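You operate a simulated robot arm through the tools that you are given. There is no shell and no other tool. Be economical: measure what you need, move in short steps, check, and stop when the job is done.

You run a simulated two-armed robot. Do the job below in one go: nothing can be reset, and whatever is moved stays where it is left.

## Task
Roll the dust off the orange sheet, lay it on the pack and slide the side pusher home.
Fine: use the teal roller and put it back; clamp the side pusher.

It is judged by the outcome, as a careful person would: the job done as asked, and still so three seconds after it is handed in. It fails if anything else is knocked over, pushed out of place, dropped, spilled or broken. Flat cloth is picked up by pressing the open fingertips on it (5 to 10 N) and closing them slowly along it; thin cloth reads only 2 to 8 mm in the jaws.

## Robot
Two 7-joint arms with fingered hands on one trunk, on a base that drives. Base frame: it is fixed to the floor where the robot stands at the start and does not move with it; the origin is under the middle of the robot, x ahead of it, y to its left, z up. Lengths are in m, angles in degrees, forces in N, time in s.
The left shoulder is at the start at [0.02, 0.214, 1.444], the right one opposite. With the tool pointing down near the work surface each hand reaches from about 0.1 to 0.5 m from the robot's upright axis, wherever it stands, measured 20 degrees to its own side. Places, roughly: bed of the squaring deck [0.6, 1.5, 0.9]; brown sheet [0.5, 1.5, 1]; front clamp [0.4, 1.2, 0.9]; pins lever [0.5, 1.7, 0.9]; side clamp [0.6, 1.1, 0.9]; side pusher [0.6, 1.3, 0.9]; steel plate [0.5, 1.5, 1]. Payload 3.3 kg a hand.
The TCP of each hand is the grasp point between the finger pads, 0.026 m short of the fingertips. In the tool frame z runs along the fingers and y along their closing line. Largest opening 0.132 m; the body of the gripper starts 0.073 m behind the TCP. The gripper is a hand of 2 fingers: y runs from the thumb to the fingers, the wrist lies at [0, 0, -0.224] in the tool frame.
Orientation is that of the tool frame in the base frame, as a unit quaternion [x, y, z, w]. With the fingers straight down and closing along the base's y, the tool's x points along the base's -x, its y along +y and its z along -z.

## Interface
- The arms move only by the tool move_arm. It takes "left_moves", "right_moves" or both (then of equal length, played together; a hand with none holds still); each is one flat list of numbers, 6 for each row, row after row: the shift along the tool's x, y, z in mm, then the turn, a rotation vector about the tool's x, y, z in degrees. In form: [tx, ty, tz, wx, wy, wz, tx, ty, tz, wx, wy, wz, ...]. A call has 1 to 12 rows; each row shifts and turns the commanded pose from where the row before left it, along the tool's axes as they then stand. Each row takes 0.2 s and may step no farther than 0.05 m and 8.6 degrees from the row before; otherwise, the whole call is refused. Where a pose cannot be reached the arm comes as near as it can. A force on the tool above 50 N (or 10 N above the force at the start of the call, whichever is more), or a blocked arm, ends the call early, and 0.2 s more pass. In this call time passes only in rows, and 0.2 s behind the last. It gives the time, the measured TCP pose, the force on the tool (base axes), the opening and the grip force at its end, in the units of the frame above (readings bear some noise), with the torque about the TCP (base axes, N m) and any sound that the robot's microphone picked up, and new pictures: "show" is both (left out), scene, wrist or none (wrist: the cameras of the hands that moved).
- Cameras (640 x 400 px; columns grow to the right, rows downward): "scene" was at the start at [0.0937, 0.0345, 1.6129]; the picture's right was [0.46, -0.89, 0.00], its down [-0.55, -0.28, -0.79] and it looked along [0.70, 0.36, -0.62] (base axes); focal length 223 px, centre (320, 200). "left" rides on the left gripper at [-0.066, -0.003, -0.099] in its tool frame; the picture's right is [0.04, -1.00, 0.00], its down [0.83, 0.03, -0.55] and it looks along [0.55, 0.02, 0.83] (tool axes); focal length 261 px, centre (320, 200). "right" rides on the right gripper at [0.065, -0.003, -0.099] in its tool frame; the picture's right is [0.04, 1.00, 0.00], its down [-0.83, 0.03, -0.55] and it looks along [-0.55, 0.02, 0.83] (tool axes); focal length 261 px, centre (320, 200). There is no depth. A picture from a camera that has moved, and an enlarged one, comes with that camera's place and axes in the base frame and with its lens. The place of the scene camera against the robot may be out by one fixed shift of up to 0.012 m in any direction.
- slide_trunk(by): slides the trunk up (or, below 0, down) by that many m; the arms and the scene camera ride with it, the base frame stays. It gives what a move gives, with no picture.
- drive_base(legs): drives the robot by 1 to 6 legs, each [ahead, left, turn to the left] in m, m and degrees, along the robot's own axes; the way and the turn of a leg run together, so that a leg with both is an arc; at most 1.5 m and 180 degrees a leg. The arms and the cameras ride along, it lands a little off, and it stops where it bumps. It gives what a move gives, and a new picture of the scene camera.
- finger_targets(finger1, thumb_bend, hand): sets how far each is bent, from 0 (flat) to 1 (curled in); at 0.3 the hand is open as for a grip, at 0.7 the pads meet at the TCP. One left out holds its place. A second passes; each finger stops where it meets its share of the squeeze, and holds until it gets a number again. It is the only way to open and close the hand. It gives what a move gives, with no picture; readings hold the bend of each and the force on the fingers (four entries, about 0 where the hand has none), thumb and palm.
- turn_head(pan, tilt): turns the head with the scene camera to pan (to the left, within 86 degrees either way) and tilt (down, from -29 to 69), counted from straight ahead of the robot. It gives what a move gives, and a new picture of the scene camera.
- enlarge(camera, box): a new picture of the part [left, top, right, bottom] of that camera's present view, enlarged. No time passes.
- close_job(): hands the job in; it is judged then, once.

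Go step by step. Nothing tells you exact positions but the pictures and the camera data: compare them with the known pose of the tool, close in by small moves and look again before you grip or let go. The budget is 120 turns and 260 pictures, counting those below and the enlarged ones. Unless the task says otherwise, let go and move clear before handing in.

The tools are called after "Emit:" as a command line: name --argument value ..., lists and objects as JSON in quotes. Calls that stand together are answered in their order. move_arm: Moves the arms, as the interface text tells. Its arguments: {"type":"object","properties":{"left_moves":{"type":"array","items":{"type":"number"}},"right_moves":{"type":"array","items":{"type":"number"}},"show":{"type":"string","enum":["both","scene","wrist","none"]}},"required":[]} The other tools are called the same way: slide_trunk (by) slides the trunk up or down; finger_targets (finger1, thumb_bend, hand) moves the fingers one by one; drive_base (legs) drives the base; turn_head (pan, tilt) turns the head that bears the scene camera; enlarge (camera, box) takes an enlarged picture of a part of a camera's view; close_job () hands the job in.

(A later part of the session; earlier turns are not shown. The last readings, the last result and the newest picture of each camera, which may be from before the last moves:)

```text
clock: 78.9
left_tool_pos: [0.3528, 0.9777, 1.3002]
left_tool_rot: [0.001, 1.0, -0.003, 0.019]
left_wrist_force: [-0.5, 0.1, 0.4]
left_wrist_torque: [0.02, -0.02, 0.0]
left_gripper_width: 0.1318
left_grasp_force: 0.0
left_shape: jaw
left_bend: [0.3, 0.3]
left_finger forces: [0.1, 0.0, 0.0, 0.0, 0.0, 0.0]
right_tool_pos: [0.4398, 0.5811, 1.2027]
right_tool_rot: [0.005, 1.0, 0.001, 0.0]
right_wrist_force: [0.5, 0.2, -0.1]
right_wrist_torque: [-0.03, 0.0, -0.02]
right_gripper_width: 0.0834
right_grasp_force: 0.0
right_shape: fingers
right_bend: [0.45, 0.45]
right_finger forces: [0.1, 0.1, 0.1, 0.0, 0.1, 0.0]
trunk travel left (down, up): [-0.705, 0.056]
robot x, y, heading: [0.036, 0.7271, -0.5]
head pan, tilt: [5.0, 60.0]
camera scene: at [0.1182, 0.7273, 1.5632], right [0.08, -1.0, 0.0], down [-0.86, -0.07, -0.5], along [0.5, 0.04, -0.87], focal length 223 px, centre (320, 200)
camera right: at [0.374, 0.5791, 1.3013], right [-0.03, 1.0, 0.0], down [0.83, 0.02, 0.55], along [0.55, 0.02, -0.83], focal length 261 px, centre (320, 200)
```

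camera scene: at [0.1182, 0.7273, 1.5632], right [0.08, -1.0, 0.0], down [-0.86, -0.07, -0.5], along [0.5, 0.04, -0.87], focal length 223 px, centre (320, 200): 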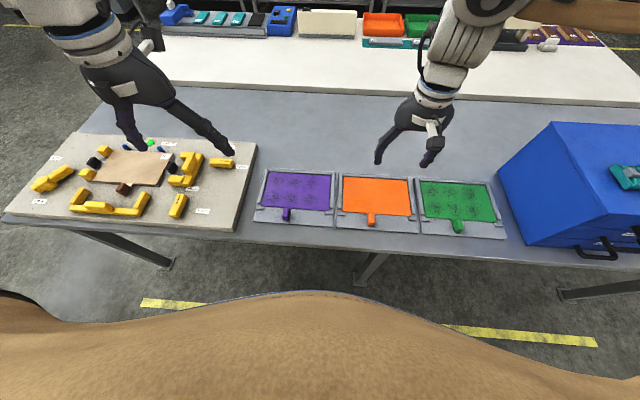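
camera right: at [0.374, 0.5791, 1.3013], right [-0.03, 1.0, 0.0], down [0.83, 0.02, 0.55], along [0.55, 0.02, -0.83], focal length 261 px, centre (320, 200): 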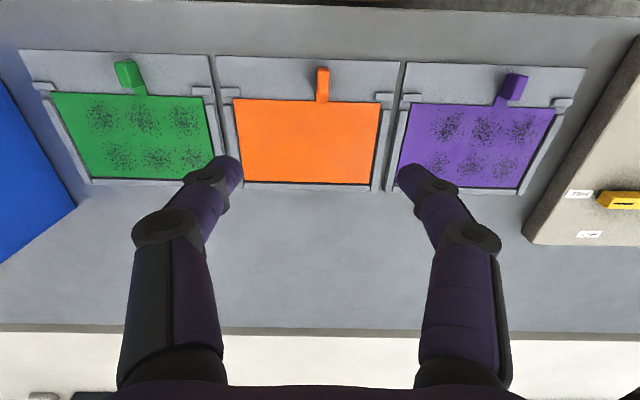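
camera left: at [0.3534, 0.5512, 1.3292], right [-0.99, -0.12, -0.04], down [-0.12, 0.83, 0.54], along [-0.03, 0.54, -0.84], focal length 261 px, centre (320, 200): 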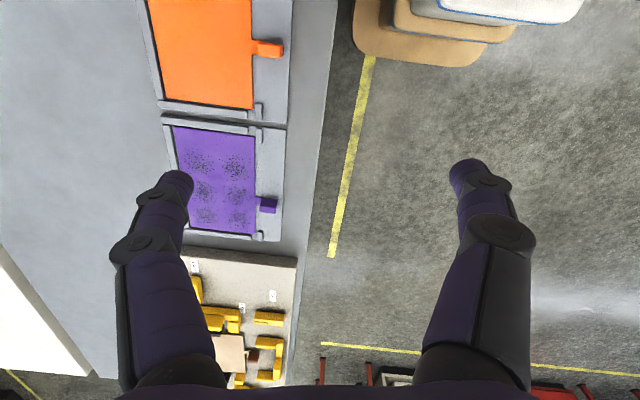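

Emit:
move_arm --right_moves '[-2, 1, 45, 0, 0, 0, -2, 1, 45, 0, 0, 0, -2, 1, 45, 0, 0, 0, -2, 1, 45, 0, 0, 0]' --show "wrist"

Emit:
enlarge --camera "right" --box '[220, 60, 420, 260]'

```text
clock: 79.9
left_tool_pos: [0.3498, 0.9786, 1.3005]
left_tool_rot: [0.002, 1.0, -0.004, 0.019]
left_wrist_force: [-1.0, -0.1, 0.0]
left_wrist_torque: [-0.02, 0.0, 0.01]
left_gripper_width: 0.1319
left_grasp_force: 0.1
left_shape: jaw
left_bend: [0.3, 0.3]
left_finger forces: [0.1, 0.0, 0.0, 0.1, 0.1, 0.0]
right_tool_pos: [0.4411, 0.5844, 1.023]
right_tool_rot: [0.006, 1.0, -0.001, 0.0]
right_wrist_force: [0.0, 0.5, 0.4]
right_wrist_torque: [0.0, 0.02, -0.06]
right_gripper_width: 0.0834
right_grasp_force: 0.0
right_shape: fingers
right_bend: [0.45, 0.45]
right_finger forces: [0.0, 0.1, 0.0, 0.0, 0.0, 0.1]
trunk travel left (down, up): [-0.705, 0.056]
robot x, y, heading: [0.0335, 0.7243, -0.8]
head pan, tilt: [5.0, 60.0]
camera right: at [0.3748, 0.5817, 1.1217], right [-0.03, 1.0, 0.0], down [0.83, 0.02, 0.55], along [0.55, 0.02, -0.83], focal length 261 px, centre (320, 200)
```

right: 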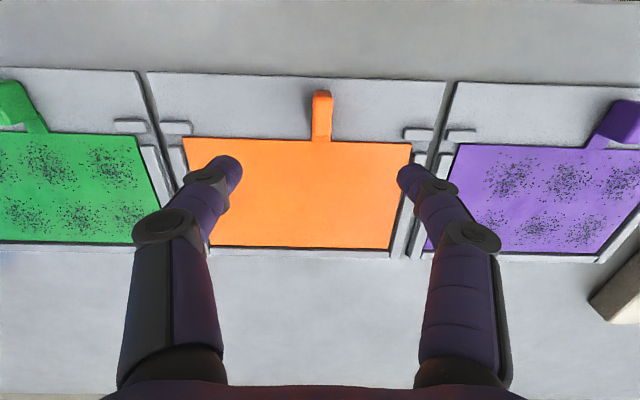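

```text
2.00 times, centred on (320, 160) of right
camera zoom: at [0.3748, 0.5817, 1.1217], right [-0.03, 1.0, 0.0], down [0.83, 0.02, 0.55], along [0.55, 0.02, -0.83], focal length 521 px, centre (320, 280)
```

zoom: 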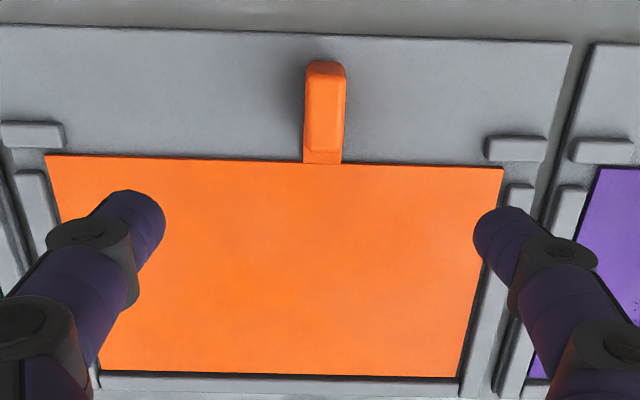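

Emit:
move_arm --right_moves '[0, 1, 45, 0, 0, -0.7, 0, 1, 40, 0, 0, 0, 0, 1, 30, 0, 0, 0]' --show "wrist"

Emit:
enlarge --camera "scene" --box '[320, 140, 430, 250]'

```text
clock: 80.7
left_tool_pos: [0.3506, 0.978, 1.3008]
left_tool_rot: [0.001, 1.0, -0.004, 0.02]
left_wrist_force: [0.2, 0.4, -0.7]
left_wrist_torque: [0.03, 0.0, 0.0]
left_gripper_width: 0.1319
left_grasp_force: 0.1
left_shape: jaw
left_bend: [0.3, 0.3]
left_finger forces: [0.0, 0.1, 0.1, 0.0, 0.0, 0.0]
right_tool_pos: [0.4408, 0.5845, 0.9088]
right_tool_rot: [0.0, 1.0, 0.0, 0.0]
right_wrist_force: [0.6, 0.2, 0.2]
right_wrist_torque: [0.02, 0.0, -0.01]
right_gripper_width: 0.0838
right_grasp_force: 0.0
right_shape: fingers
right_bend: [0.45, 0.45]
right_finger forces: [0.0, 0.0, 0.1, 0.0, 0.0, 0.0]
trunk travel left (down, up): [-0.705, 0.056]
robot x, y, heading: [0.0392, 0.7293, -0.4]
head pan, tilt: [5.0, 60.0]
camera right: at [0.3748, 0.583, 1.0073], right [-0.04, 1.0, 0.0], down [0.83, 0.04, 0.55], along [0.55, 0.02, -0.83], focal length 261 px, centre (320, 200)
```

right: 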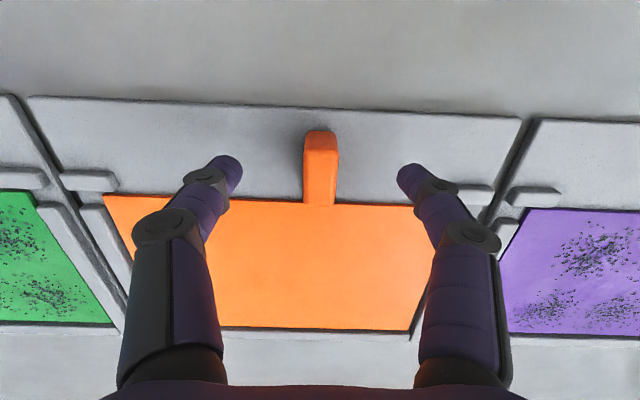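

```text
3.64 times, centred on (375, 195) of scene
camera zoom: at [0.1174, 0.7283, 1.5632], right [0.08, -1.0, 0.0], down [-0.86, -0.07, -0.5], along [0.5, 0.04, -0.87], focal length 812 px, centre (120, 218)
```

zoom: 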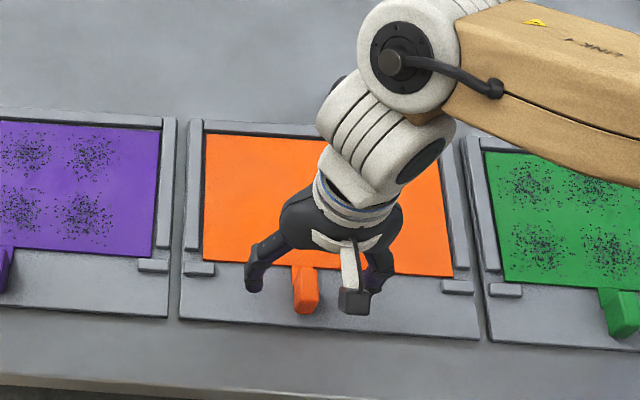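

Emit:
move_arm --right_moves '[0, 2, 10, 0, 0, 0, 0, 0, 7, 0, 0, 0]' --show "none"

Emit:
finger_targets --hand "right" --finger1 0.6 --thumb_bend 0.6

Emit:
enlarge --camera "right" --box '[220, 80, 420, 280]'

```text
clock: 81.3
left_tool_pos: [0.3505, 0.9782, 1.3015]
left_tool_rot: [0.001, 1.0, -0.003, 0.02]
left_wrist_force: [0.6, -0.7, 0.6]
left_wrist_torque: [-0.03, 0.02, 0.01]
left_gripper_width: 0.1317
left_grasp_force: 0.1
left_shape: jaw
left_bend: [0.3, 0.3]
left_finger forces: [0.0, 0.0, 0.0, 0.0, 0.0, 0.0]
right_tool_pos: [0.4436, 0.5888, 0.8922]
right_tool_rot: [-0.001, 1.0, -0.001, -0.001]
right_wrist_force: [-0.2, -0.1, -0.3]
right_wrist_torque: [0.03, 0.0, -0.01]
right_gripper_width: 0.0837
right_grasp_force: 0.0
right_shape: fingers
right_bend: [0.45, 0.45]
right_finger forces: [0.0, 0.1, 0.0, 0.1, 0.0, 0.1]
trunk travel left (down, up): [-0.705, 0.056]
robot x, y, heading: [0.0336, 0.7311, -0.5]
head pan, tilt: [5.0, 60.0]
```

```text
clock: 82.3
left_tool_pos: [0.3505, 0.9781, 1.3008]
left_tool_rot: [0.001, 1.0, -0.003, 0.02]
left_wrist_force: [-0.1, -0.4, -0.6]
left_wrist_torque: [0.01, 0.01, -0.01]
left_gripper_width: 0.1321
left_grasp_force: 0.0
left_shape: jaw
left_bend: [0.3, 0.3]
left_finger forces: [0.0, 0.0, 0.1, 0.0, 0.0, 0.1]
right_tool_pos: [0.4436, 0.5881, 0.8923]
right_tool_rot: [-0.001, 1.0, 0.0, 0.0]
right_wrist_force: [-0.4, -0.3, 0.9]
right_wrist_torque: [0.01, 0.0, -0.01]
right_gripper_width: 0.0337
right_grasp_force: 0.0
right_shape: fingers
right_bend: [0.6, 0.6]
right_finger forces: [0.1, 0.0, 0.0, 0.0, 0.1, 0.0]
trunk travel left (down, up): [-0.705, 0.056]
robot x, y, heading: [0.0338, 0.726, -0.2]
head pan, tilt: [5.0, 60.0]
```

```text
2.00 times, centred on (320, 180) of right
camera zoom: at [0.3764, 0.5865, 0.9902], right [-0.04, 1.0, 0.0], down [0.83, 0.04, 0.55], along [0.55, 0.02, -0.83], focal length 521 px, centre (320, 240)
```

zoom: 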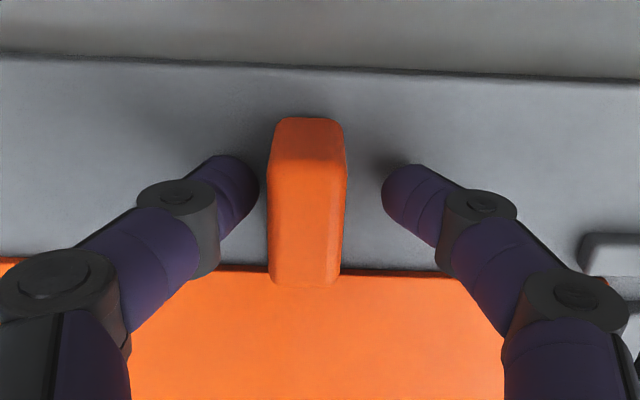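

Emit:
move_arm --right_moves '[0, -2.5, 1, 0, 0, 0]' --show "none"

Emit:
finger_targets --hand "right" --finger1 0.82 --thumb_bend 0.82

Emit:
enlarge --camera "right" --box '[220, 80, 420, 280]'

```text
clock: 82.7
left_tool_pos: [0.3513, 0.9788, 1.3015]
left_tool_rot: [0.001, 1.0, -0.003, 0.02]
left_wrist_force: [-0.2, -0.1, -0.2]
left_wrist_torque: [-0.04, 0.0, -0.02]
left_gripper_width: 0.1319
left_grasp_force: 0.1
left_shape: jaw
left_bend: [0.3, 0.3]
left_finger forces: [0.0, 0.0, 0.0, 0.0, 0.0, 0.0]
right_tool_pos: [0.4428, 0.5865, 0.8905]
right_tool_rot: [-0.001, 1.0, 0.0, -0.001]
right_wrist_force: [-1.1, -0.4, 0.1]
right_wrist_torque: [-0.01, 0.01, 0.01]
right_gripper_width: 0.0333
right_grasp_force: 0.0
right_shape: fingers
right_bend: [0.6, 0.6]
right_finger forces: [0.1, 0.0, 0.0, 0.0, 0.0, 0.0]
trunk travel left (down, up): [-0.705, 0.056]
robot x, y, heading: [0.0348, 0.7275, -0.4]
head pan, tilt: [5.0, 60.0]
```

```text
clock: 83.7
left_tool_pos: [0.3502, 0.978, 1.2996]
left_tool_rot: [0.001, 1.0, -0.003, 0.021]
left_wrist_force: [1.0, 0.0, -0.8]
left_wrist_torque: [-0.04, 0.03, -0.03]
left_gripper_width: 0.1319
left_grasp_force: 0.1
left_shape: jaw
left_bend: [0.3, 0.3]
left_finger forces: [0.0, 0.1, 0.1, 0.0, 0.1, 0.1]
right_tool_pos: [0.4438, 0.587, 0.8889]
right_tool_rot: [-0.001, 1.0, 0.0, 0.0]
right_wrist_force: [0.0, -0.9, 0.1]
right_wrist_torque: [-0.02, 0.01, -0.01]
right_gripper_width: 0.0132
right_grasp_force: 18.7
right_shape: fingers
right_bend: [0.74, 0.72]
right_finger forces: [19.0, 0.0, 0.1, 0.0, 19.7, 0.0]
trunk travel left (down, up): [-0.705, 0.056]
robot x, y, heading: [0.0313, 0.724, -0.6]
head pan, tilt: [5.0, 60.0]
```

```text
2.00 times, centred on (320, 180) of right
camera zoom: at [0.3773, 0.5839, 0.9888], right [-0.04, 1.0, 0.0], down [0.83, 0.04, 0.55], along [0.55, 0.02, -0.83], focal length 521 px, centre (320, 240)
```

zoom: 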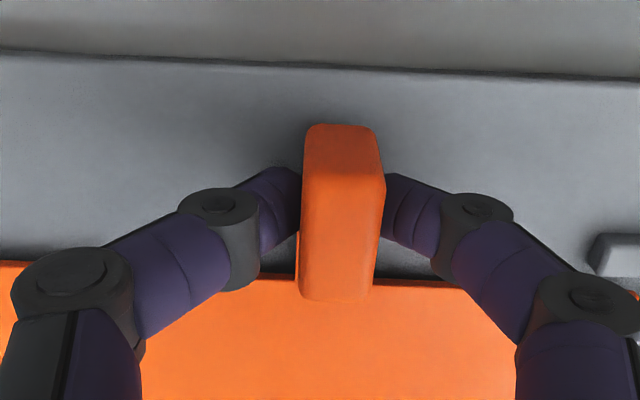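

Gripped. A slow test lift.

Emit:
move_arm --right_moves '[0, 0, -10, 0, 0, 0, 0, 0, -15, 0, 0, 0, 0, 0, -20, 0, 0, 0, 0, 0, -30, 0, 0, 0]'

Emit:
enlarge --camera "scene" --box '[310, 120, 450, 250]'

```text
clock: 84.7
left_tool_pos: [0.3525, 0.9782, 1.3008]
left_tool_rot: [0.001, 1.0, -0.004, 0.021]
left_wrist_force: [-0.1, 0.2, 0.4]
left_wrist_torque: [-0.03, -0.01, 0.01]
left_gripper_width: 0.132
left_grasp_force: 0.0
left_shape: jaw
left_bend: [0.3, 0.3]
left_finger forces: [0.0, 0.0, 0.0, 0.0, 0.1, 0.0]
right_tool_pos: [0.4423, 0.5857, 0.9665]
right_tool_rot: [-0.001, 1.0, 0.0, 0.0]
right_wrist_force: [0.0, 0.3, -1.0]
right_wrist_torque: [0.05, 0.13, 0.0]
right_gripper_width: 0.0132
right_grasp_force: 19.1
right_shape: fingers
right_bend: [0.74, 0.72]
right_finger forces: [19.6, 0.0, 0.0, 0.0, 19.5, 0.0]
trunk travel left (down, up): [-0.705, 0.056]
robot x, y, heading: [0.0343, 0.7298, -0.4]
head pan, tilt: [5.0, 60.0]
camera scene: at [0.1173, 0.7281, 1.5632], right [0.08, -1.0, 0.0], down [-0.86, -0.07, -0.5], along [0.5, 0.04, -0.87], focal length 223 px, centre (320, 200)
camera right: at [0.3758, 0.583, 1.0656], right [-0.04, 1.0, 0.0], down [0.83, 0.04, 0.55], along [0.55, 0.02, -0.83], focal length 261 px, centre (320, 200)
```

scene: 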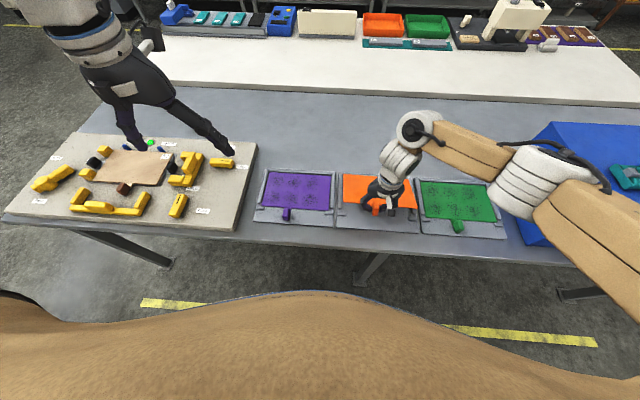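
right: 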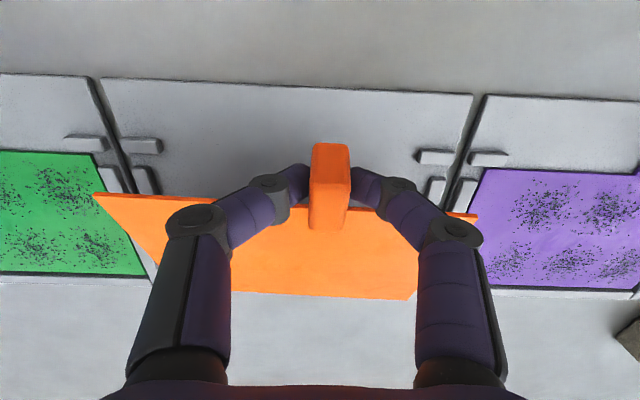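

```text
3.08 times, centred on (380, 185) of scene
camera zoom: at [0.1173, 0.7281, 1.5632], right [0.08, -1.0, 0.0], down [-0.86, -0.07, -0.5], along [0.5, 0.04, -0.87], focal length 687 px, centre (135, 246)
```

zoom: 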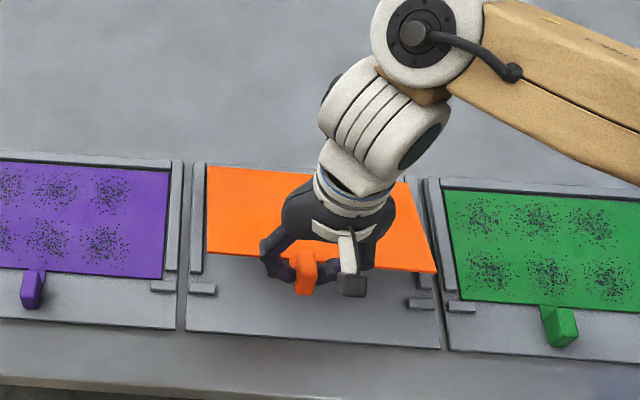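

The sheet is up (pitched a bit, far edge down). I raise it high and drive along to the deck.

Emit:
move_arm --right_moves '[0, 0, -40, 0, 0, 0, 0, 0, -45, 0, 0, 0, 0, 0, -45, 0, 0, 0, 0, 0, -40, 0, 0, 0]' --show "wrist"

Emit:
drive_base --legs '[[-0.02, 0.45, 0.5], [0, 0.45, 0]]'

Emit:
turn_head --pan -5 --tilt 62

```text
clock: 85.7
left_tool_pos: [0.3499, 0.9787, 1.3011]
left_tool_rot: [0.001, 1.0, -0.004, 0.02]
left_wrist_force: [-0.5, 0.0, 0.4]
left_wrist_torque: [0.01, -0.04, 0.0]
left_gripper_width: 0.132
left_grasp_force: 0.1
left_shape: jaw
left_bend: [0.3, 0.3]
left_finger forces: [0.0, 0.1, 0.0, 0.0, 0.1, 0.0]
right_tool_pos: [0.4409, 0.5881, 1.136]
right_tool_rot: [-0.001, 1.0, 0.0, -0.001]
right_wrist_force: [-2.6, -0.5, -2.5]
right_wrist_torque: [-0.04, 0.41, 0.02]
right_gripper_width: 0.0071
right_grasp_force: 16.0
right_shape: fingers
right_bend: [0.76, 0.74]
right_finger forces: [15.8, 0.0, 0.1, 0.0, 15.5, 0.0]
trunk travel left (down, up): [-0.705, 0.056]
robot x, y, heading: [0.031, 0.7295, -0.5]
head pan, tilt: [5.0, 60.0]
camera right: at [0.3752, 0.585, 1.2347], right [-0.04, 1.0, 0.0], down [0.83, 0.04, 0.55], along [0.55, 0.02, -0.83], focal length 261 px, centre (320, 200)
```

right: 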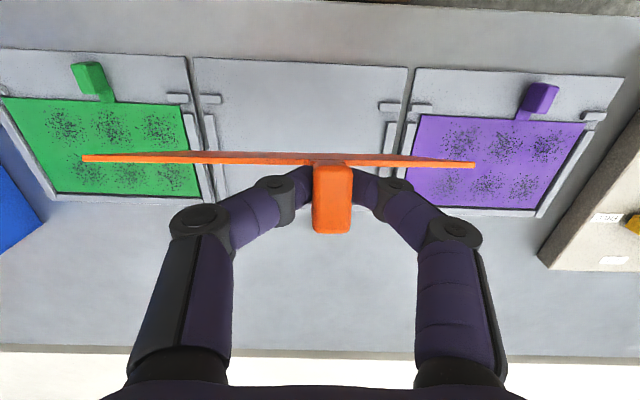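

```text
clock: 90.7
left_tool_pos: [0.321, 1.8783, 1.3015]
left_tool_rot: [-0.011, 1.0, -0.003, 0.019]
left_wrist_force: [0.7, 0.2, -0.4]
left_wrist_torque: [0.03, 0.01, -0.02]
left_gripper_width: 0.132
left_grasp_force: 0.0
left_shape: jaw
left_bend: [0.3, 0.3]
left_finger forces: [0.1, 0.0, 0.1, 0.0, 0.0, 0.0]
right_tool_pos: [0.4222, 1.4893, 1.136]
right_tool_rot: [-0.013, 1.0, 0.0, 0.0]
right_wrist_force: [-3.0, 0.0, -1.7]
right_wrist_torque: [0.02, 0.46, 0.01]
right_gripper_width: 0.0068
right_grasp_force: 15.9
right_shape: fingers
right_bend: [0.76, 0.74]
right_finger forces: [15.9, 0.0, 0.1, 0.1, 15.8, 0.0]
trunk travel left (down, up): [-0.705, 0.056]
robot x, y, heading: [0.012, 1.6191, 1.1]
head pan, tilt: [5.0, 60.0]
camera scene: at [0.0943, 1.6213, 1.5632], right [0.1, -0.99, 0.0], down [-0.86, -0.09, -0.5], along [0.5, 0.05, -0.87], focal length 223 px, centre (320, 200)
```

scene: 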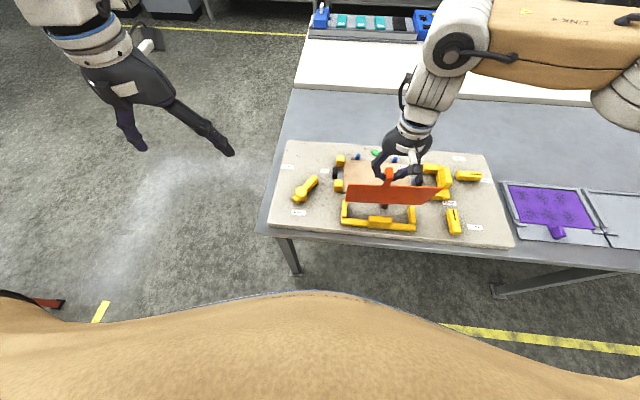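

```text
clock: 91.4
left_tool_pos: [0.3214, 1.8774, 1.3]
left_tool_rot: [-0.012, 1.0, -0.004, 0.02]
left_wrist_force: [0.7, 0.6, 0.2]
left_wrist_torque: [0.0, -0.02, 0.01]
left_gripper_width: 0.1319
left_grasp_force: 0.1
left_shape: jaw
left_bend: [0.3, 0.3]
left_finger forces: [0.0, 0.1, 0.1, 0.0, 0.0, 0.0]
right_tool_pos: [0.4225, 1.489, 1.1344]
right_tool_rot: [-0.013, 1.0, 0.0, -0.001]
right_wrist_force: [-2.1, -0.3, -1.3]
right_wrist_torque: [-0.01, 0.52, 0.01]
right_gripper_width: 0.0069
right_grasp_force: 15.7
right_shape: fingers
right_bend: [0.76, 0.74]
right_finger forces: [16.0, 0.0, 0.1, 0.0, 15.8, 0.0]
trunk travel left (down, up): [-0.705, 0.056]
robot x, y, heading: [0.0146, 1.622, 0.8]
head pan, tilt: [-5.0, 62.0]
camera scene: at [0.0922, 1.6095, 1.5609], right [-0.07, -1.0, 0.0], down [-0.88, 0.06, -0.47], along [0.47, -0.03, -0.88], focal length 223 px, centre (320, 200)
```

scene: 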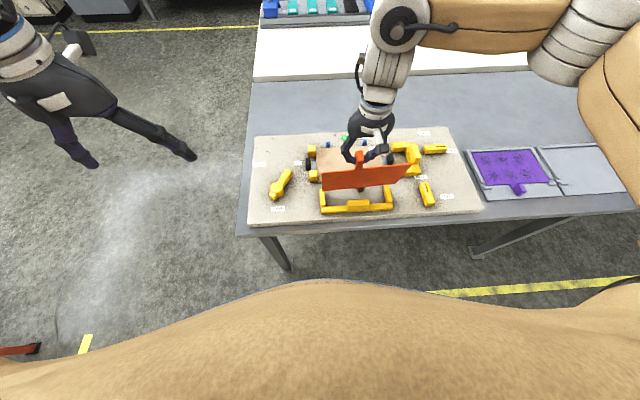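

The sheet has pivoted to hang vertically under the tab. I tighten the grip and take a close look at it and the deck.

Emit:
finger_targets --hand "right" --finger1 1.0 --thumb_bend 1.0

Emit:
enlarge --camera "scene" --box '[240, 110, 480, 240]'

Emit:
enlarge --camera "right" --box '[60, 60, 580, 300]'

```text
clock: 92.4
left_tool_pos: [0.3219, 1.8784, 1.301]
left_tool_rot: [-0.012, 1.0, -0.003, 0.02]
left_wrist_force: [-0.6, -0.6, 0.1]
left_wrist_torque: [-0.01, -0.02, -0.01]
left_gripper_width: 0.1319
left_grasp_force: 0.0
left_shape: jaw
left_bend: [0.3, 0.3]
left_finger forces: [0.1, 0.1, 0.0, 0.0, 0.1, 0.0]
right_tool_pos: [0.4222, 1.4879, 1.1348]
right_tool_rot: [-0.014, 1.0, 0.0, -0.001]
right_wrist_force: [0.0, 0.4, -1.3]
right_wrist_torque: [0.02, 0.03, -0.01]
right_gripper_width: 0.0073
right_grasp_force: 28.7
right_shape: fingers
right_bend: [0.76, 0.78]
right_finger forces: [28.4, 0.1, 0.0, 0.0, 28.3, 0.0]
trunk travel left (down, up): [-0.705, 0.056]
robot x, y, heading: [0.0098, 1.6205, 0.9]
head pan, tilt: [-5.0, 62.0]
```

```text
2.67 times, centred on (360, 175) of scene
camera zoom: at [0.0922, 1.6094, 1.5609], right [-0.07, -1.0, 0.0], down [-0.88, 0.06, -0.47], along [0.47, -0.03, -0.88], focal length 596 px, centre (213, 267)
```

zoom: 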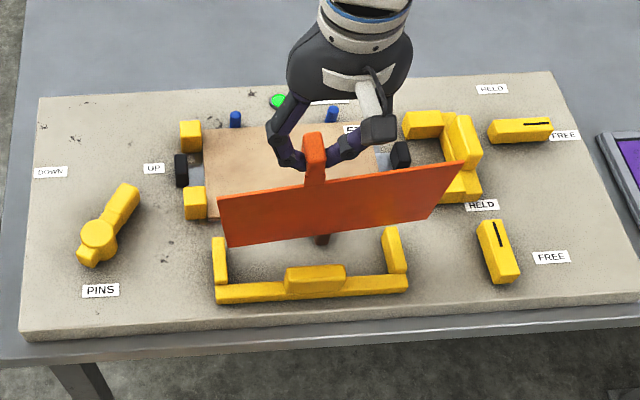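

```text
1.23 times, centred on (320, 180) of right
camera zoom: at [0.3565, 1.4844, 1.234], right [-0.07, 1.0, 0.0], down [0.83, 0.06, 0.55], along [0.55, 0.04, -0.83], focal length 321 px, centre (320, 225)
```

zoom: 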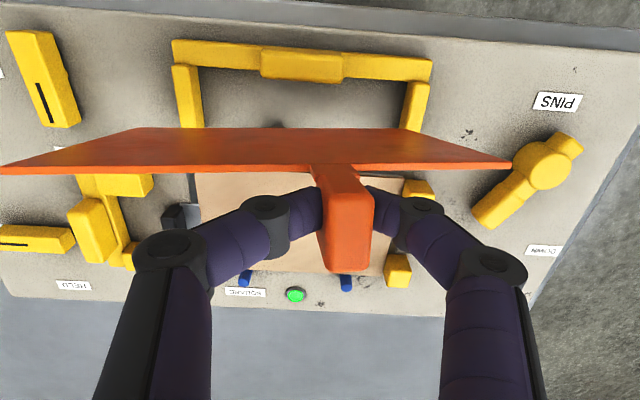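

The tab is held firmly now. I'll back up a little and tilt the hand forward ~60° so the sheet comes close to horizontal before laying.

Emit:
drive_base --legs '[[-0.1, 0, -0.9]]'

Emit:
move_arm --right_moves '[0, 0, -10, 0, 0, 0.8, 0, 0, 0, 0, -8.5, 0, 0, 0, 0, 0, -8.5, 0, 0, 0, 0, 0, -8.5, 0, 0, 0, 0, 0, -8.5, 0, 0, 0, 0, 0, -8.5, 0, 0, 0, 0, 0, -8.5, 0]'

Emit:
enlarge --camera "scene" --box '[240, 110, 480, 240]'

```text
clock: 93.6
left_tool_pos: [0.2231, 1.8708, 1.3016]
left_tool_rot: [-0.004, 1.0, -0.003, 0.021]
left_wrist_force: [-0.1, 0.5, 0.2]
left_wrist_torque: [0.02, -0.04, 0.0]
left_gripper_width: 0.1318
left_grasp_force: 0.1
left_shape: jaw
left_bend: [0.3, 0.3]
left_finger forces: [0.1, 0.0, 0.1, 0.0, 0.1, 0.1]
right_tool_pos: [0.3182, 1.4807, 1.136]
right_tool_rot: [-0.004, 1.0, -0.001, 0.0]
right_wrist_force: [-0.3, 0.1, -1.3]
right_wrist_torque: [0.02, -0.01, -0.02]
right_gripper_width: 0.0074
right_grasp_force: 29.1
right_shape: fingers
right_bend: [0.76, 0.78]
right_finger forces: [29.1, 0.0, 0.0, 0.0, 29.0, 0.0]
trunk travel left (down, up): [-0.705, 0.056]
robot x, y, heading: [-0.092, 1.6211, -0.0]
head pan, tilt: [-5.0, 62.0]
camera scene: at [-0.0101, 1.6072, 1.561], right [-0.09, -1.0, 0.0], down [-0.88, 0.08, -0.47], along [0.47, -0.04, -0.88], focal length 223 px, centre (320, 200)
```

scene: 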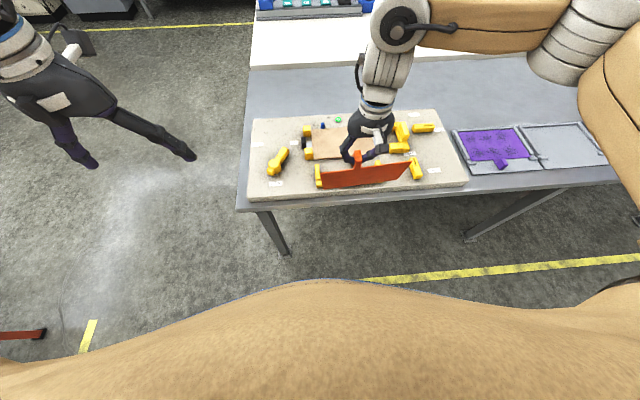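

```text
clock: 95.2
left_tool_pos: [0.223, 1.8731, 1.3002]
left_tool_rot: [-0.004, 1.0, -0.004, 0.02]
left_wrist_force: [-0.5, 0.4, 0.0]
left_wrist_torque: [0.01, 0.0, 0.0]
left_gripper_width: 0.1317
left_grasp_force: 0.1
left_shape: jaw
left_bend: [0.3, 0.3]
left_finger forces: [0.0, 0.1, 0.0, 0.1, 0.1, 0.0]
right_tool_pos: [0.3171, 1.4824, 1.1455]
right_tool_rot: [-0.001, 0.902, 0.0, 0.431]
right_wrist_force: [0.4, 0.4, -0.3]
right_wrist_torque: [0.01, 0.12, -0.02]
right_gripper_width: 0.0072
right_grasp_force: 29.7
right_shape: fingers
right_bend: [0.76, 0.79]
right_finger forces: [29.9, 0.0, 0.0, 0.0, 29.7, 0.0]
trunk travel left (down, up): [-0.705, 0.056]
robot x, y, heading: [-0.0904, 1.6197, -0.2]
head pan, tilt: [-5.0, 62.0]
camera scene: at [-0.0106, 1.6098, 1.561], right [-0.09, -1.0, 0.0], down [-0.88, 0.08, -0.47], along [0.47, -0.04, -0.88], focal length 223 px, centre (320, 200)
camera right: at [0.1989, 1.481, 1.1566], right [-0.02, 1.0, -0.03], down [0.09, 0.04, 0.99], along [1.0, 0.02, -0.09], focal length 261 px, centre (320, 200)
```

scene: 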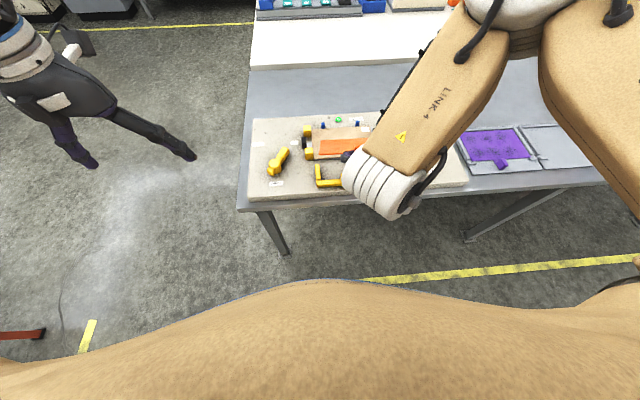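
right: 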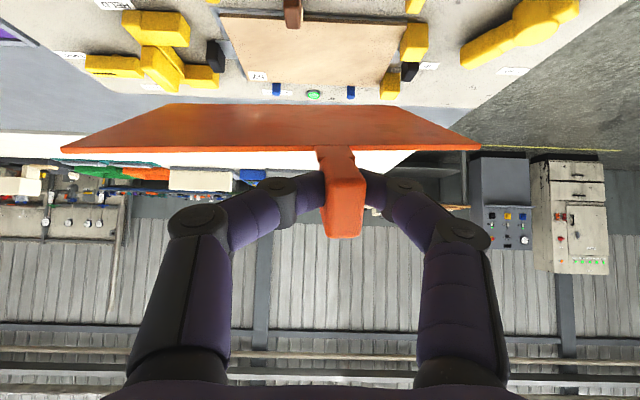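

```text
2.67 times, centred on (360, 175) of scene
camera zoom: at [-0.0106, 1.6098, 1.561], right [-0.09, -1.0, 0.0], down [-0.88, 0.08, -0.47], along [0.47, -0.04, -0.88], focal length 596 px, centre (213, 267)
```

zoom: 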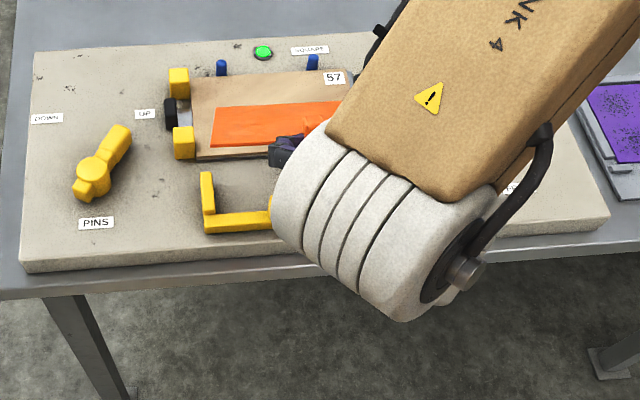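

Works well: the sheet follows the hand. From the wrist view the pack top is at z≈0.92, x 0.482–0.633, y 1.356–1.595. I tilt one more step and advance over the pack.

Emit:
move_arm --right_moves '[0, 0, 0, 0, -8.5, 0, 0.8, 1.5, 40, 0, 0, 0, 0.8, 1.5, 40, 0, 0, 0, 0.8, 1.5, 40, 0, 0, 0, 0.8, 1.5, 40, 0, 0, 0]'

Emit:
enlarge --camera "scene" --box '[240, 90, 440, 220]'

```text
clock: 96.4
left_tool_pos: [0.2241, 1.8704, 1.3013]
left_tool_rot: [-0.004, 1.0, -0.002, 0.019]
left_wrist_force: [0.7, -0.4, 0.0]
left_wrist_torque: [0.01, 0.0, -0.03]
left_gripper_width: 0.132
left_grasp_force: 0.1
left_shape: jaw
left_bend: [0.3, 0.3]
left_finger forces: [0.0, 0.1, 0.0, 0.0, 0.0, 0.0]
right_tool_pos: [0.4613, 1.4855, 1.053]
right_tool_rot: [0.003, 0.882, 0.0, 0.472]
right_wrist_force: [-0.5, -0.3, -1.8]
right_wrist_torque: [0.01, 0.08, -0.01]
right_gripper_width: 0.0078
right_grasp_force: 30.5
right_shape: fingers
right_bend: [0.76, 0.81]
right_finger forces: [30.5, 0.0, 0.0, 0.0, 30.4, 0.1]
right hand out of reach, approached as far as the arm can: row 1
trunk travel left (down, up): [-0.705, 0.056]
robot x, y, heading: [-0.0893, 1.6197, -0.3]
head pan, tilt: [-5.0, 62.0]
camera scene: at [-0.0081, 1.6063, 1.5609], right [-0.09, -1.0, 0.0], down [-0.88, 0.08, -0.47], along [0.47, -0.04, -0.88], focal length 223 px, centre (320, 200)
camera right: at [0.3412, 1.4836, 1.0539], right [-0.02, 1.0, -0.03], down [0.0, 0.03, 1.0], along [1.0, 0.02, 0.0], focal length 261 px, centre (320, 200)
```

scene: 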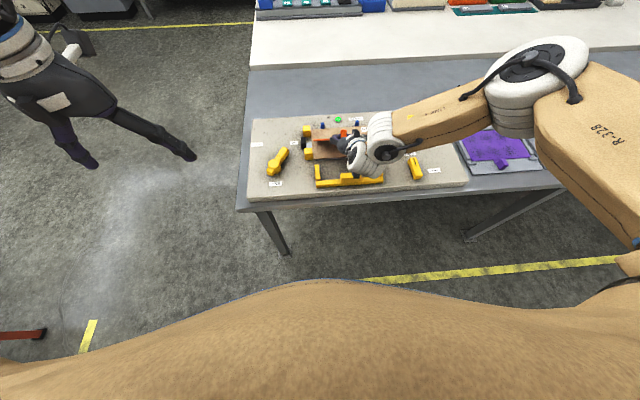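
right: 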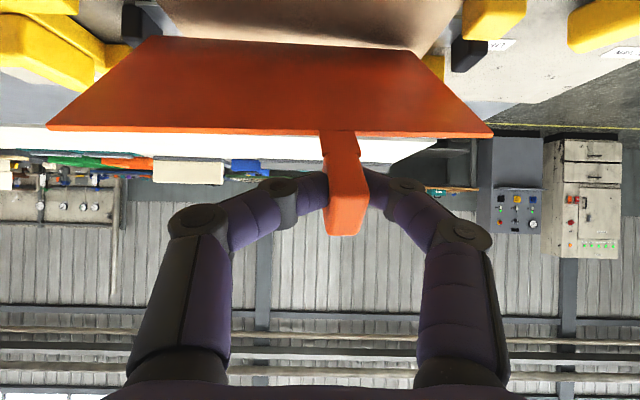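

```text
3.08 times, centred on (340, 155) of scene
camera zoom: at [-0.0081, 1.6063, 1.5609], right [-0.09, -1.0, 0.0], down [-0.88, 0.08, -0.47], along [0.47, -0.04, -0.88], focal length 687 px, centre (258, 338)
```

zoom: 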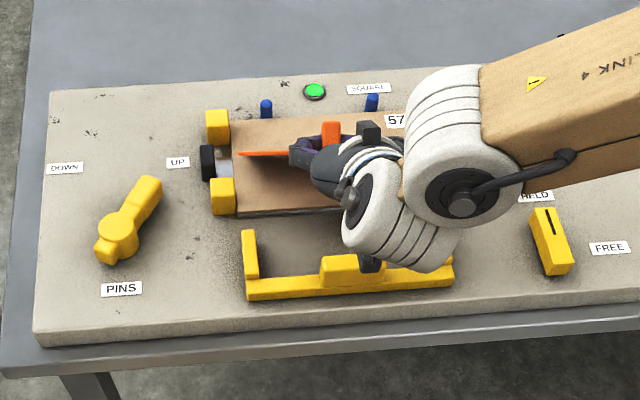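

The sheet still hangs ~48° below horizontal with its far edge near the pack. I raise slightly and move its far edge to the rear of the pack.

Emit:
move_arm --right_moves '[-25, 0, -5, 0, 0, 0, -18, 1, 34, 0, 0, 0]'

Emit:
enlarge --camera "scene" --box '[280, 100, 400, 200]'

Emit:
enlarge --camera "right" --box '[0, 0, 640, 200]'

```text
clock: 97.0
left_tool_pos: [0.2249, 1.8716, 1.3009]
left_tool_rot: [-0.004, 1.0, -0.003, 0.019]
left_wrist_force: [0.2, 0.7, 0.4]
left_wrist_torque: [0.0, 0.01, 0.01]
left_gripper_width: 0.1317
left_grasp_force: 0.1
left_shape: jaw
left_bend: [0.3, 0.3]
left_finger forces: [0.1, 0.0, 0.0, 0.1, 0.0, 0.1]
right_tool_pos: [0.5074, 1.4882, 1.0749]
right_tool_rot: [0.001, 0.882, 0.0, 0.471]
right_wrist_force: [0.6, 0.4, -1.7]
right_wrist_torque: [0.03, 0.07, 0.02]
right_gripper_width: 0.0081
right_grasp_force: 30.9
right_shape: fingers
right_bend: [0.76, 0.81]
right_finger forces: [30.5, 0.0, 0.1, 0.1, 30.5, 0.1]
trunk travel left (down, up): [-0.705, 0.056]
robot x, y, heading: [-0.0893, 1.6214, 0.0]
head pan, tilt: [-5.0, 62.0]
camera scene: at [-0.008, 1.6076, 1.5609], right [-0.09, -1.0, 0.0], down [-0.88, 0.08, -0.47], along [0.47, -0.04, -0.88], focal length 223 px, centre (320, 200)
camera right: at [0.3892, 1.4855, 1.0756], right [-0.02, 1.0, -0.03], down [0.0, 0.03, 1.0], along [1.0, 0.02, 0.0], focal length 261 px, centre (320, 200)
```

scene: 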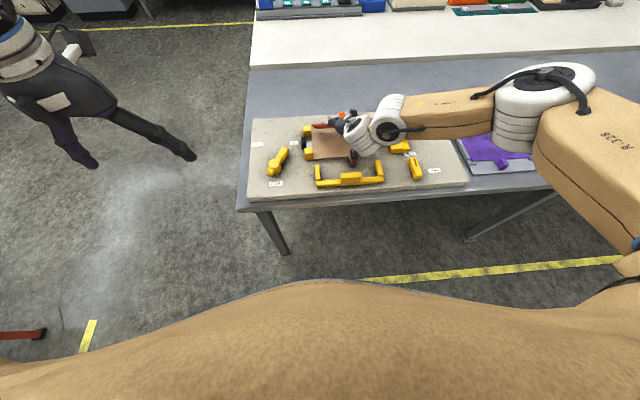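
right: 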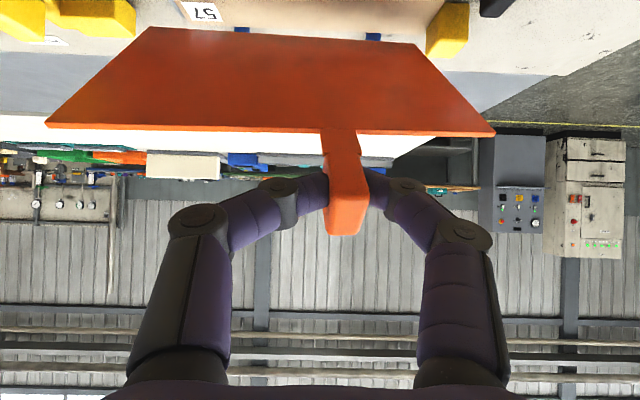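

```text
4.00 times, centred on (340, 150) of scene
camera zoom: at [-0.008, 1.6076, 1.5609], right [-0.09, -1.0, 0.0], down [-0.88, 0.08, -0.47], along [0.47, -0.04, -0.88], focal length 893 px, centre (240, 400)
```

zoom: 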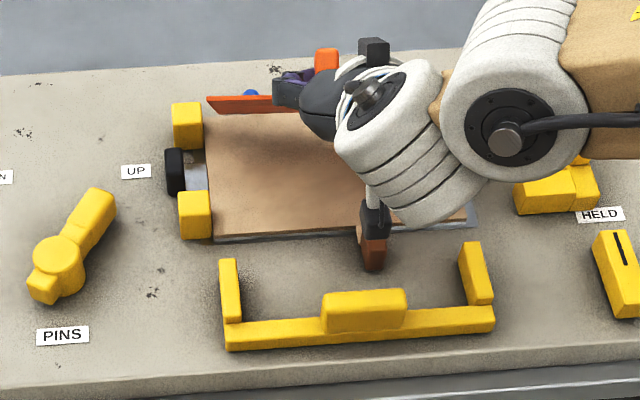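

```text
1.00 times, centred on (320, 100) of right (not enlarged: the box is as wide or as high as the picture)
camera zoom: at [0.3892, 1.4855, 1.0756], right [-0.02, 1.0, -0.03], down [0.0, 0.03, 1.0], along [1.0, 0.02, 0.0], focal length 261 px, centre (320, 300)
```

zoom: 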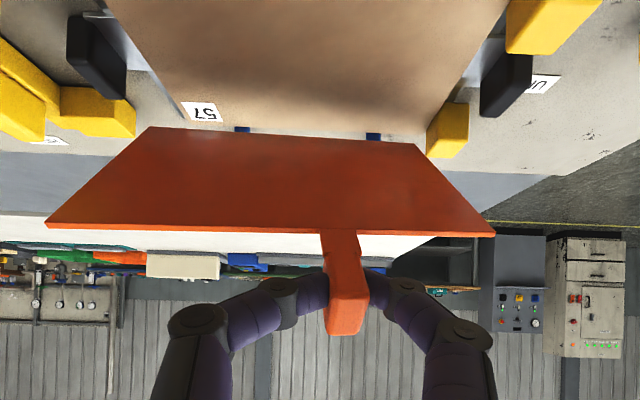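

Far edge is just about on the pack's rear edge by the pins. I lay it by an arc about that edge, in stages.

Emit:
move_arm --right_moves '[4, 0, 1.2, 0, 0, 0, 17.3, 0, -5.1, 0, 0, 0, 20.2, 0, -2.8, 0, 0, 0]' --show "none"

Emit:
enlarge --camera "right" --box '[0, 0, 640, 200]'

Emit:
enlarge --camera "scene" --box '[280, 100, 400, 200]'

```text
clock: 97.8
left_tool_pos: [0.224, 1.8708, 1.3018]
left_tool_rot: [-0.004, 1.0, -0.003, 0.02]
left_wrist_force: [-0.5, 0.6, 0.2]
left_wrist_torque: [0.0, 0.02, -0.01]
left_gripper_width: 0.132
left_grasp_force: 0.1
left_shape: jaw
left_bend: [0.3, 0.3]
left_finger forces: [0.0, 0.0, 0.0, 0.0, 0.0, 0.0]
right_tool_pos: [0.4778, 1.4862, 1.0443]
right_tool_rot: [0.002, 0.882, 0.001, 0.472]
right_wrist_force: [-0.9, -0.9, 0.9]
right_wrist_torque: [0.11, -0.04, 0.0]
right_gripper_width: 0.0081
right_grasp_force: 29.7
right_shape: fingers
right_bend: [0.76, 0.81]
right_finger forces: [30.4, 0.0, 0.0, 0.1, 30.6, 0.0]
trunk travel left (down, up): [-0.705, 0.056]
robot x, y, heading: [-0.0861, 1.6161, -0.0]
head pan, tilt: [-5.0, 62.0]
```

```text
1.00 times, centred on (320, 100) of right (not enlarged: the box is as wide or as high as the picture)
camera zoom: at [0.3589, 1.4844, 1.0442], right [-0.02, 1.0, -0.03], down [0.0, 0.03, 1.0], along [1.0, 0.02, 0.0], focal length 261 px, centre (320, 300)
```

zoom: 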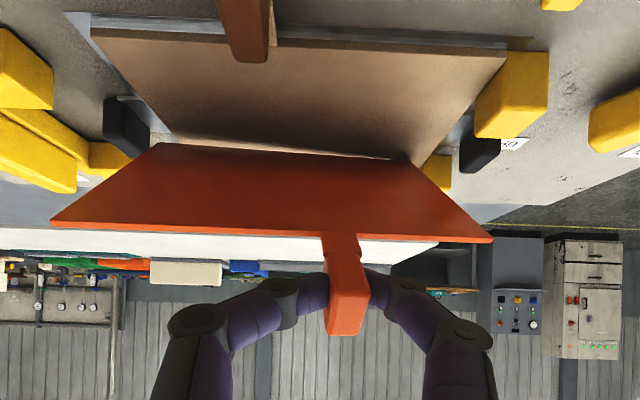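

```text
4.00 times, centred on (340, 150) of scene
camera zoom: at [-0.0096, 1.6069, 1.561], right [-0.09, -1.0, 0.0], down [-0.88, 0.08, -0.47], along [0.47, -0.04, -0.88], focal length 893 px, centre (240, 400)
```

zoom: 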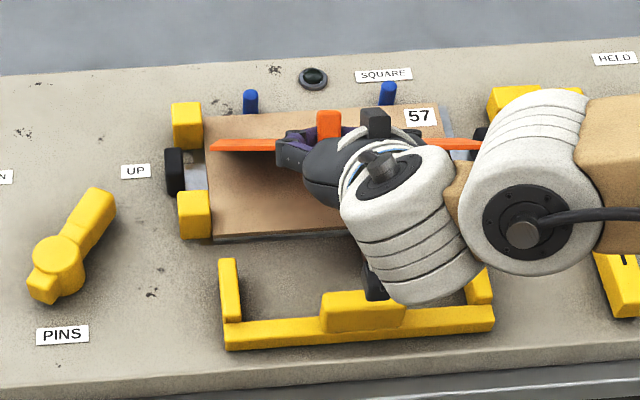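

The sheet contacted the pack short of the rear edge (pack is z≈0.908, x≈0.503–0.658). I lift a little, shift 35 mm forward, and level the roll by 4°.

Emit:
move_arm --right_moves '[-12, 0, -6, 0, 0, 0, -18, 0, 28, 2.2, 0, -3.3]' --show "none"

Emit:
enlarge --camera "right" --box '[0, 0, 640, 200]'

Emit:
enlarge --camera "scene" --box '[280, 100, 400, 200]'

```text
clock: 98.4
left_tool_pos: [0.2246, 1.8719, 1.3004]
left_tool_rot: [-0.003, 1.0, -0.004, 0.019]
left_wrist_force: [-0.6, -0.3, 0.5]
left_wrist_torque: [0.0, 0.02, 0.01]
left_gripper_width: 0.1317
left_grasp_force: 0.1
left_shape: jaw
left_bend: [0.3, 0.3]
left_finger forces: [0.0, 0.1, 0.0, 0.1, 0.0, 0.1]
right_tool_pos: [0.5124, 1.4871, 1.0557]
right_tool_rot: [-0.015, 0.882, -0.031, 0.471]
right_wrist_force: [-0.2, -0.6, 0.8]
right_wrist_torque: [0.1, 0.0, 0.0]
right_gripper_width: 0.0083
right_grasp_force: 31.0
right_shape: fingers
right_bend: [0.76, 0.81]
right_finger forces: [30.5, 0.0, 0.0, 0.0, 30.9, 0.0]
trunk travel left (down, up): [-0.705, 0.056]
robot x, y, heading: [-0.0964, 1.6186, 0.0]
head pan, tilt: [-5.0, 62.0]
```

```text
1.00 times, centred on (320, 100) of right (not enlarged: the box is as wide or as high as the picture)
camera zoom: at [0.3938, 1.4849, 1.0559], right [-0.02, 0.99, -0.1], down [0.0, 0.1, 0.99], along [1.0, 0.02, -0.01], focal length 261 px, centre (320, 300)
```

zoom: 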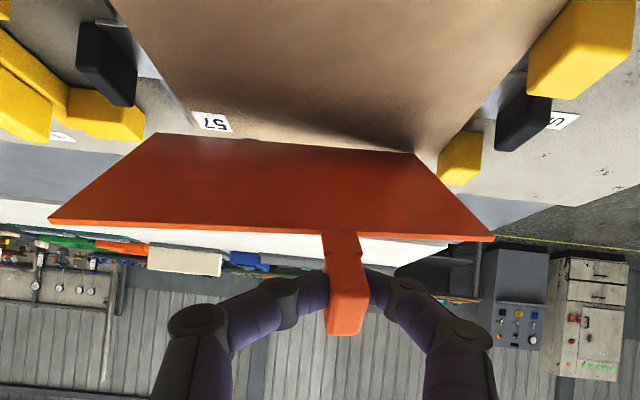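

```text
4.00 times, centred on (340, 150) of scene
camera zoom: at [-0.0081, 1.6086, 1.5609], right [-0.09, -1.0, 0.0], down [-0.88, 0.08, -0.47], along [0.47, -0.04, -0.88], focal length 893 px, centre (240, 400)
```

zoom: 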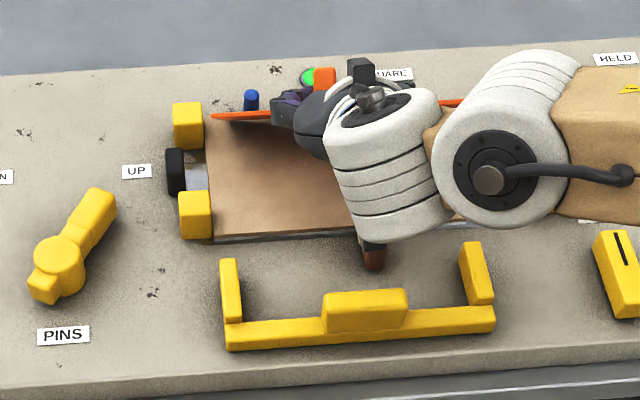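

Emit:
move_arm --right_moves '[22.7, 1.3, -4.2, 0, 0, 0, 20.5, 1.2, -1.6, 0, 0, 0, 20.6, 1.2, 0.6, 0, 0, 0]' --show "none"

Emit:
enlarge --camera "right" --box '[0, 0, 640, 200]'

Emit:
enlarge --camera "scene" --box '[280, 100, 400, 200]'

```text
clock: 99.2
left_tool_pos: [0.2239, 1.871, 1.3016]
left_tool_rot: [-0.003, 1.0, -0.004, 0.02]
left_wrist_force: [-0.6, 0.2, 0.4]
left_wrist_torque: [0.05, 0.01, 0.01]
left_gripper_width: 0.1319
left_grasp_force: 0.1
left_shape: jaw
left_bend: [0.3, 0.3]
left_finger forces: [0.0, 0.0, 0.0, 0.1, 0.1, 0.0]
right_tool_pos: [0.4736, 1.4847, 1.0044]
right_tool_rot: [-0.016, 0.881, -0.031, 0.471]
right_wrist_force: [-0.2, 0.1, 1.2]
right_wrist_torque: [0.17, -0.21, 0.01]
right_gripper_width: 0.0089
right_grasp_force: 30.7
right_shape: fingers
right_bend: [0.75, 0.82]
right_finger forces: [30.6, 0.0, 0.1, 0.0, 30.9, 0.0]
trunk travel left (down, up): [-0.705, 0.056]
robot x, y, heading: [-0.087, 1.6156, 0.1]
head pan, tilt: [-5.0, 62.0]
```

```text
1.00 times, centred on (320, 100) of right (not enlarged: the box is as wide or as high as the picture)
camera zoom: at [0.3533, 1.4827, 1.0057], right [-0.02, 0.99, -0.1], down [0.0, 0.1, 0.99], along [1.0, 0.02, 0.0], focal length 261 px, centre (320, 300)
```

zoom: 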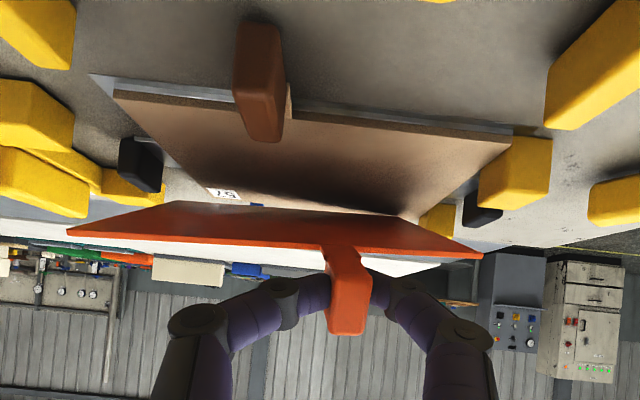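

```text
4.00 times, centred on (340, 150) of scene
camera zoom: at [-0.0094, 1.607, 1.561], right [-0.09, -1.0, 0.0], down [-0.88, 0.08, -0.47], along [0.47, -0.04, -0.88], focal length 893 px, centre (240, 400)
```

zoom: 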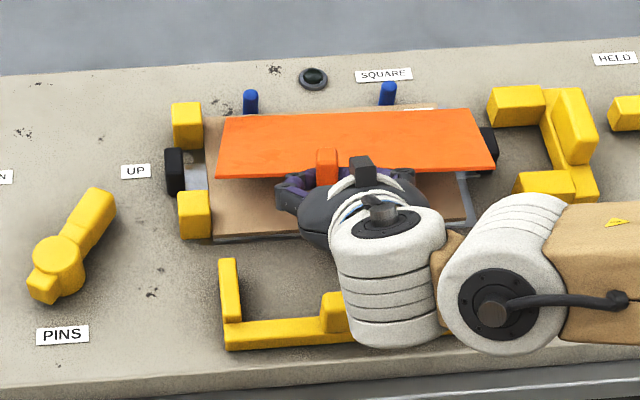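

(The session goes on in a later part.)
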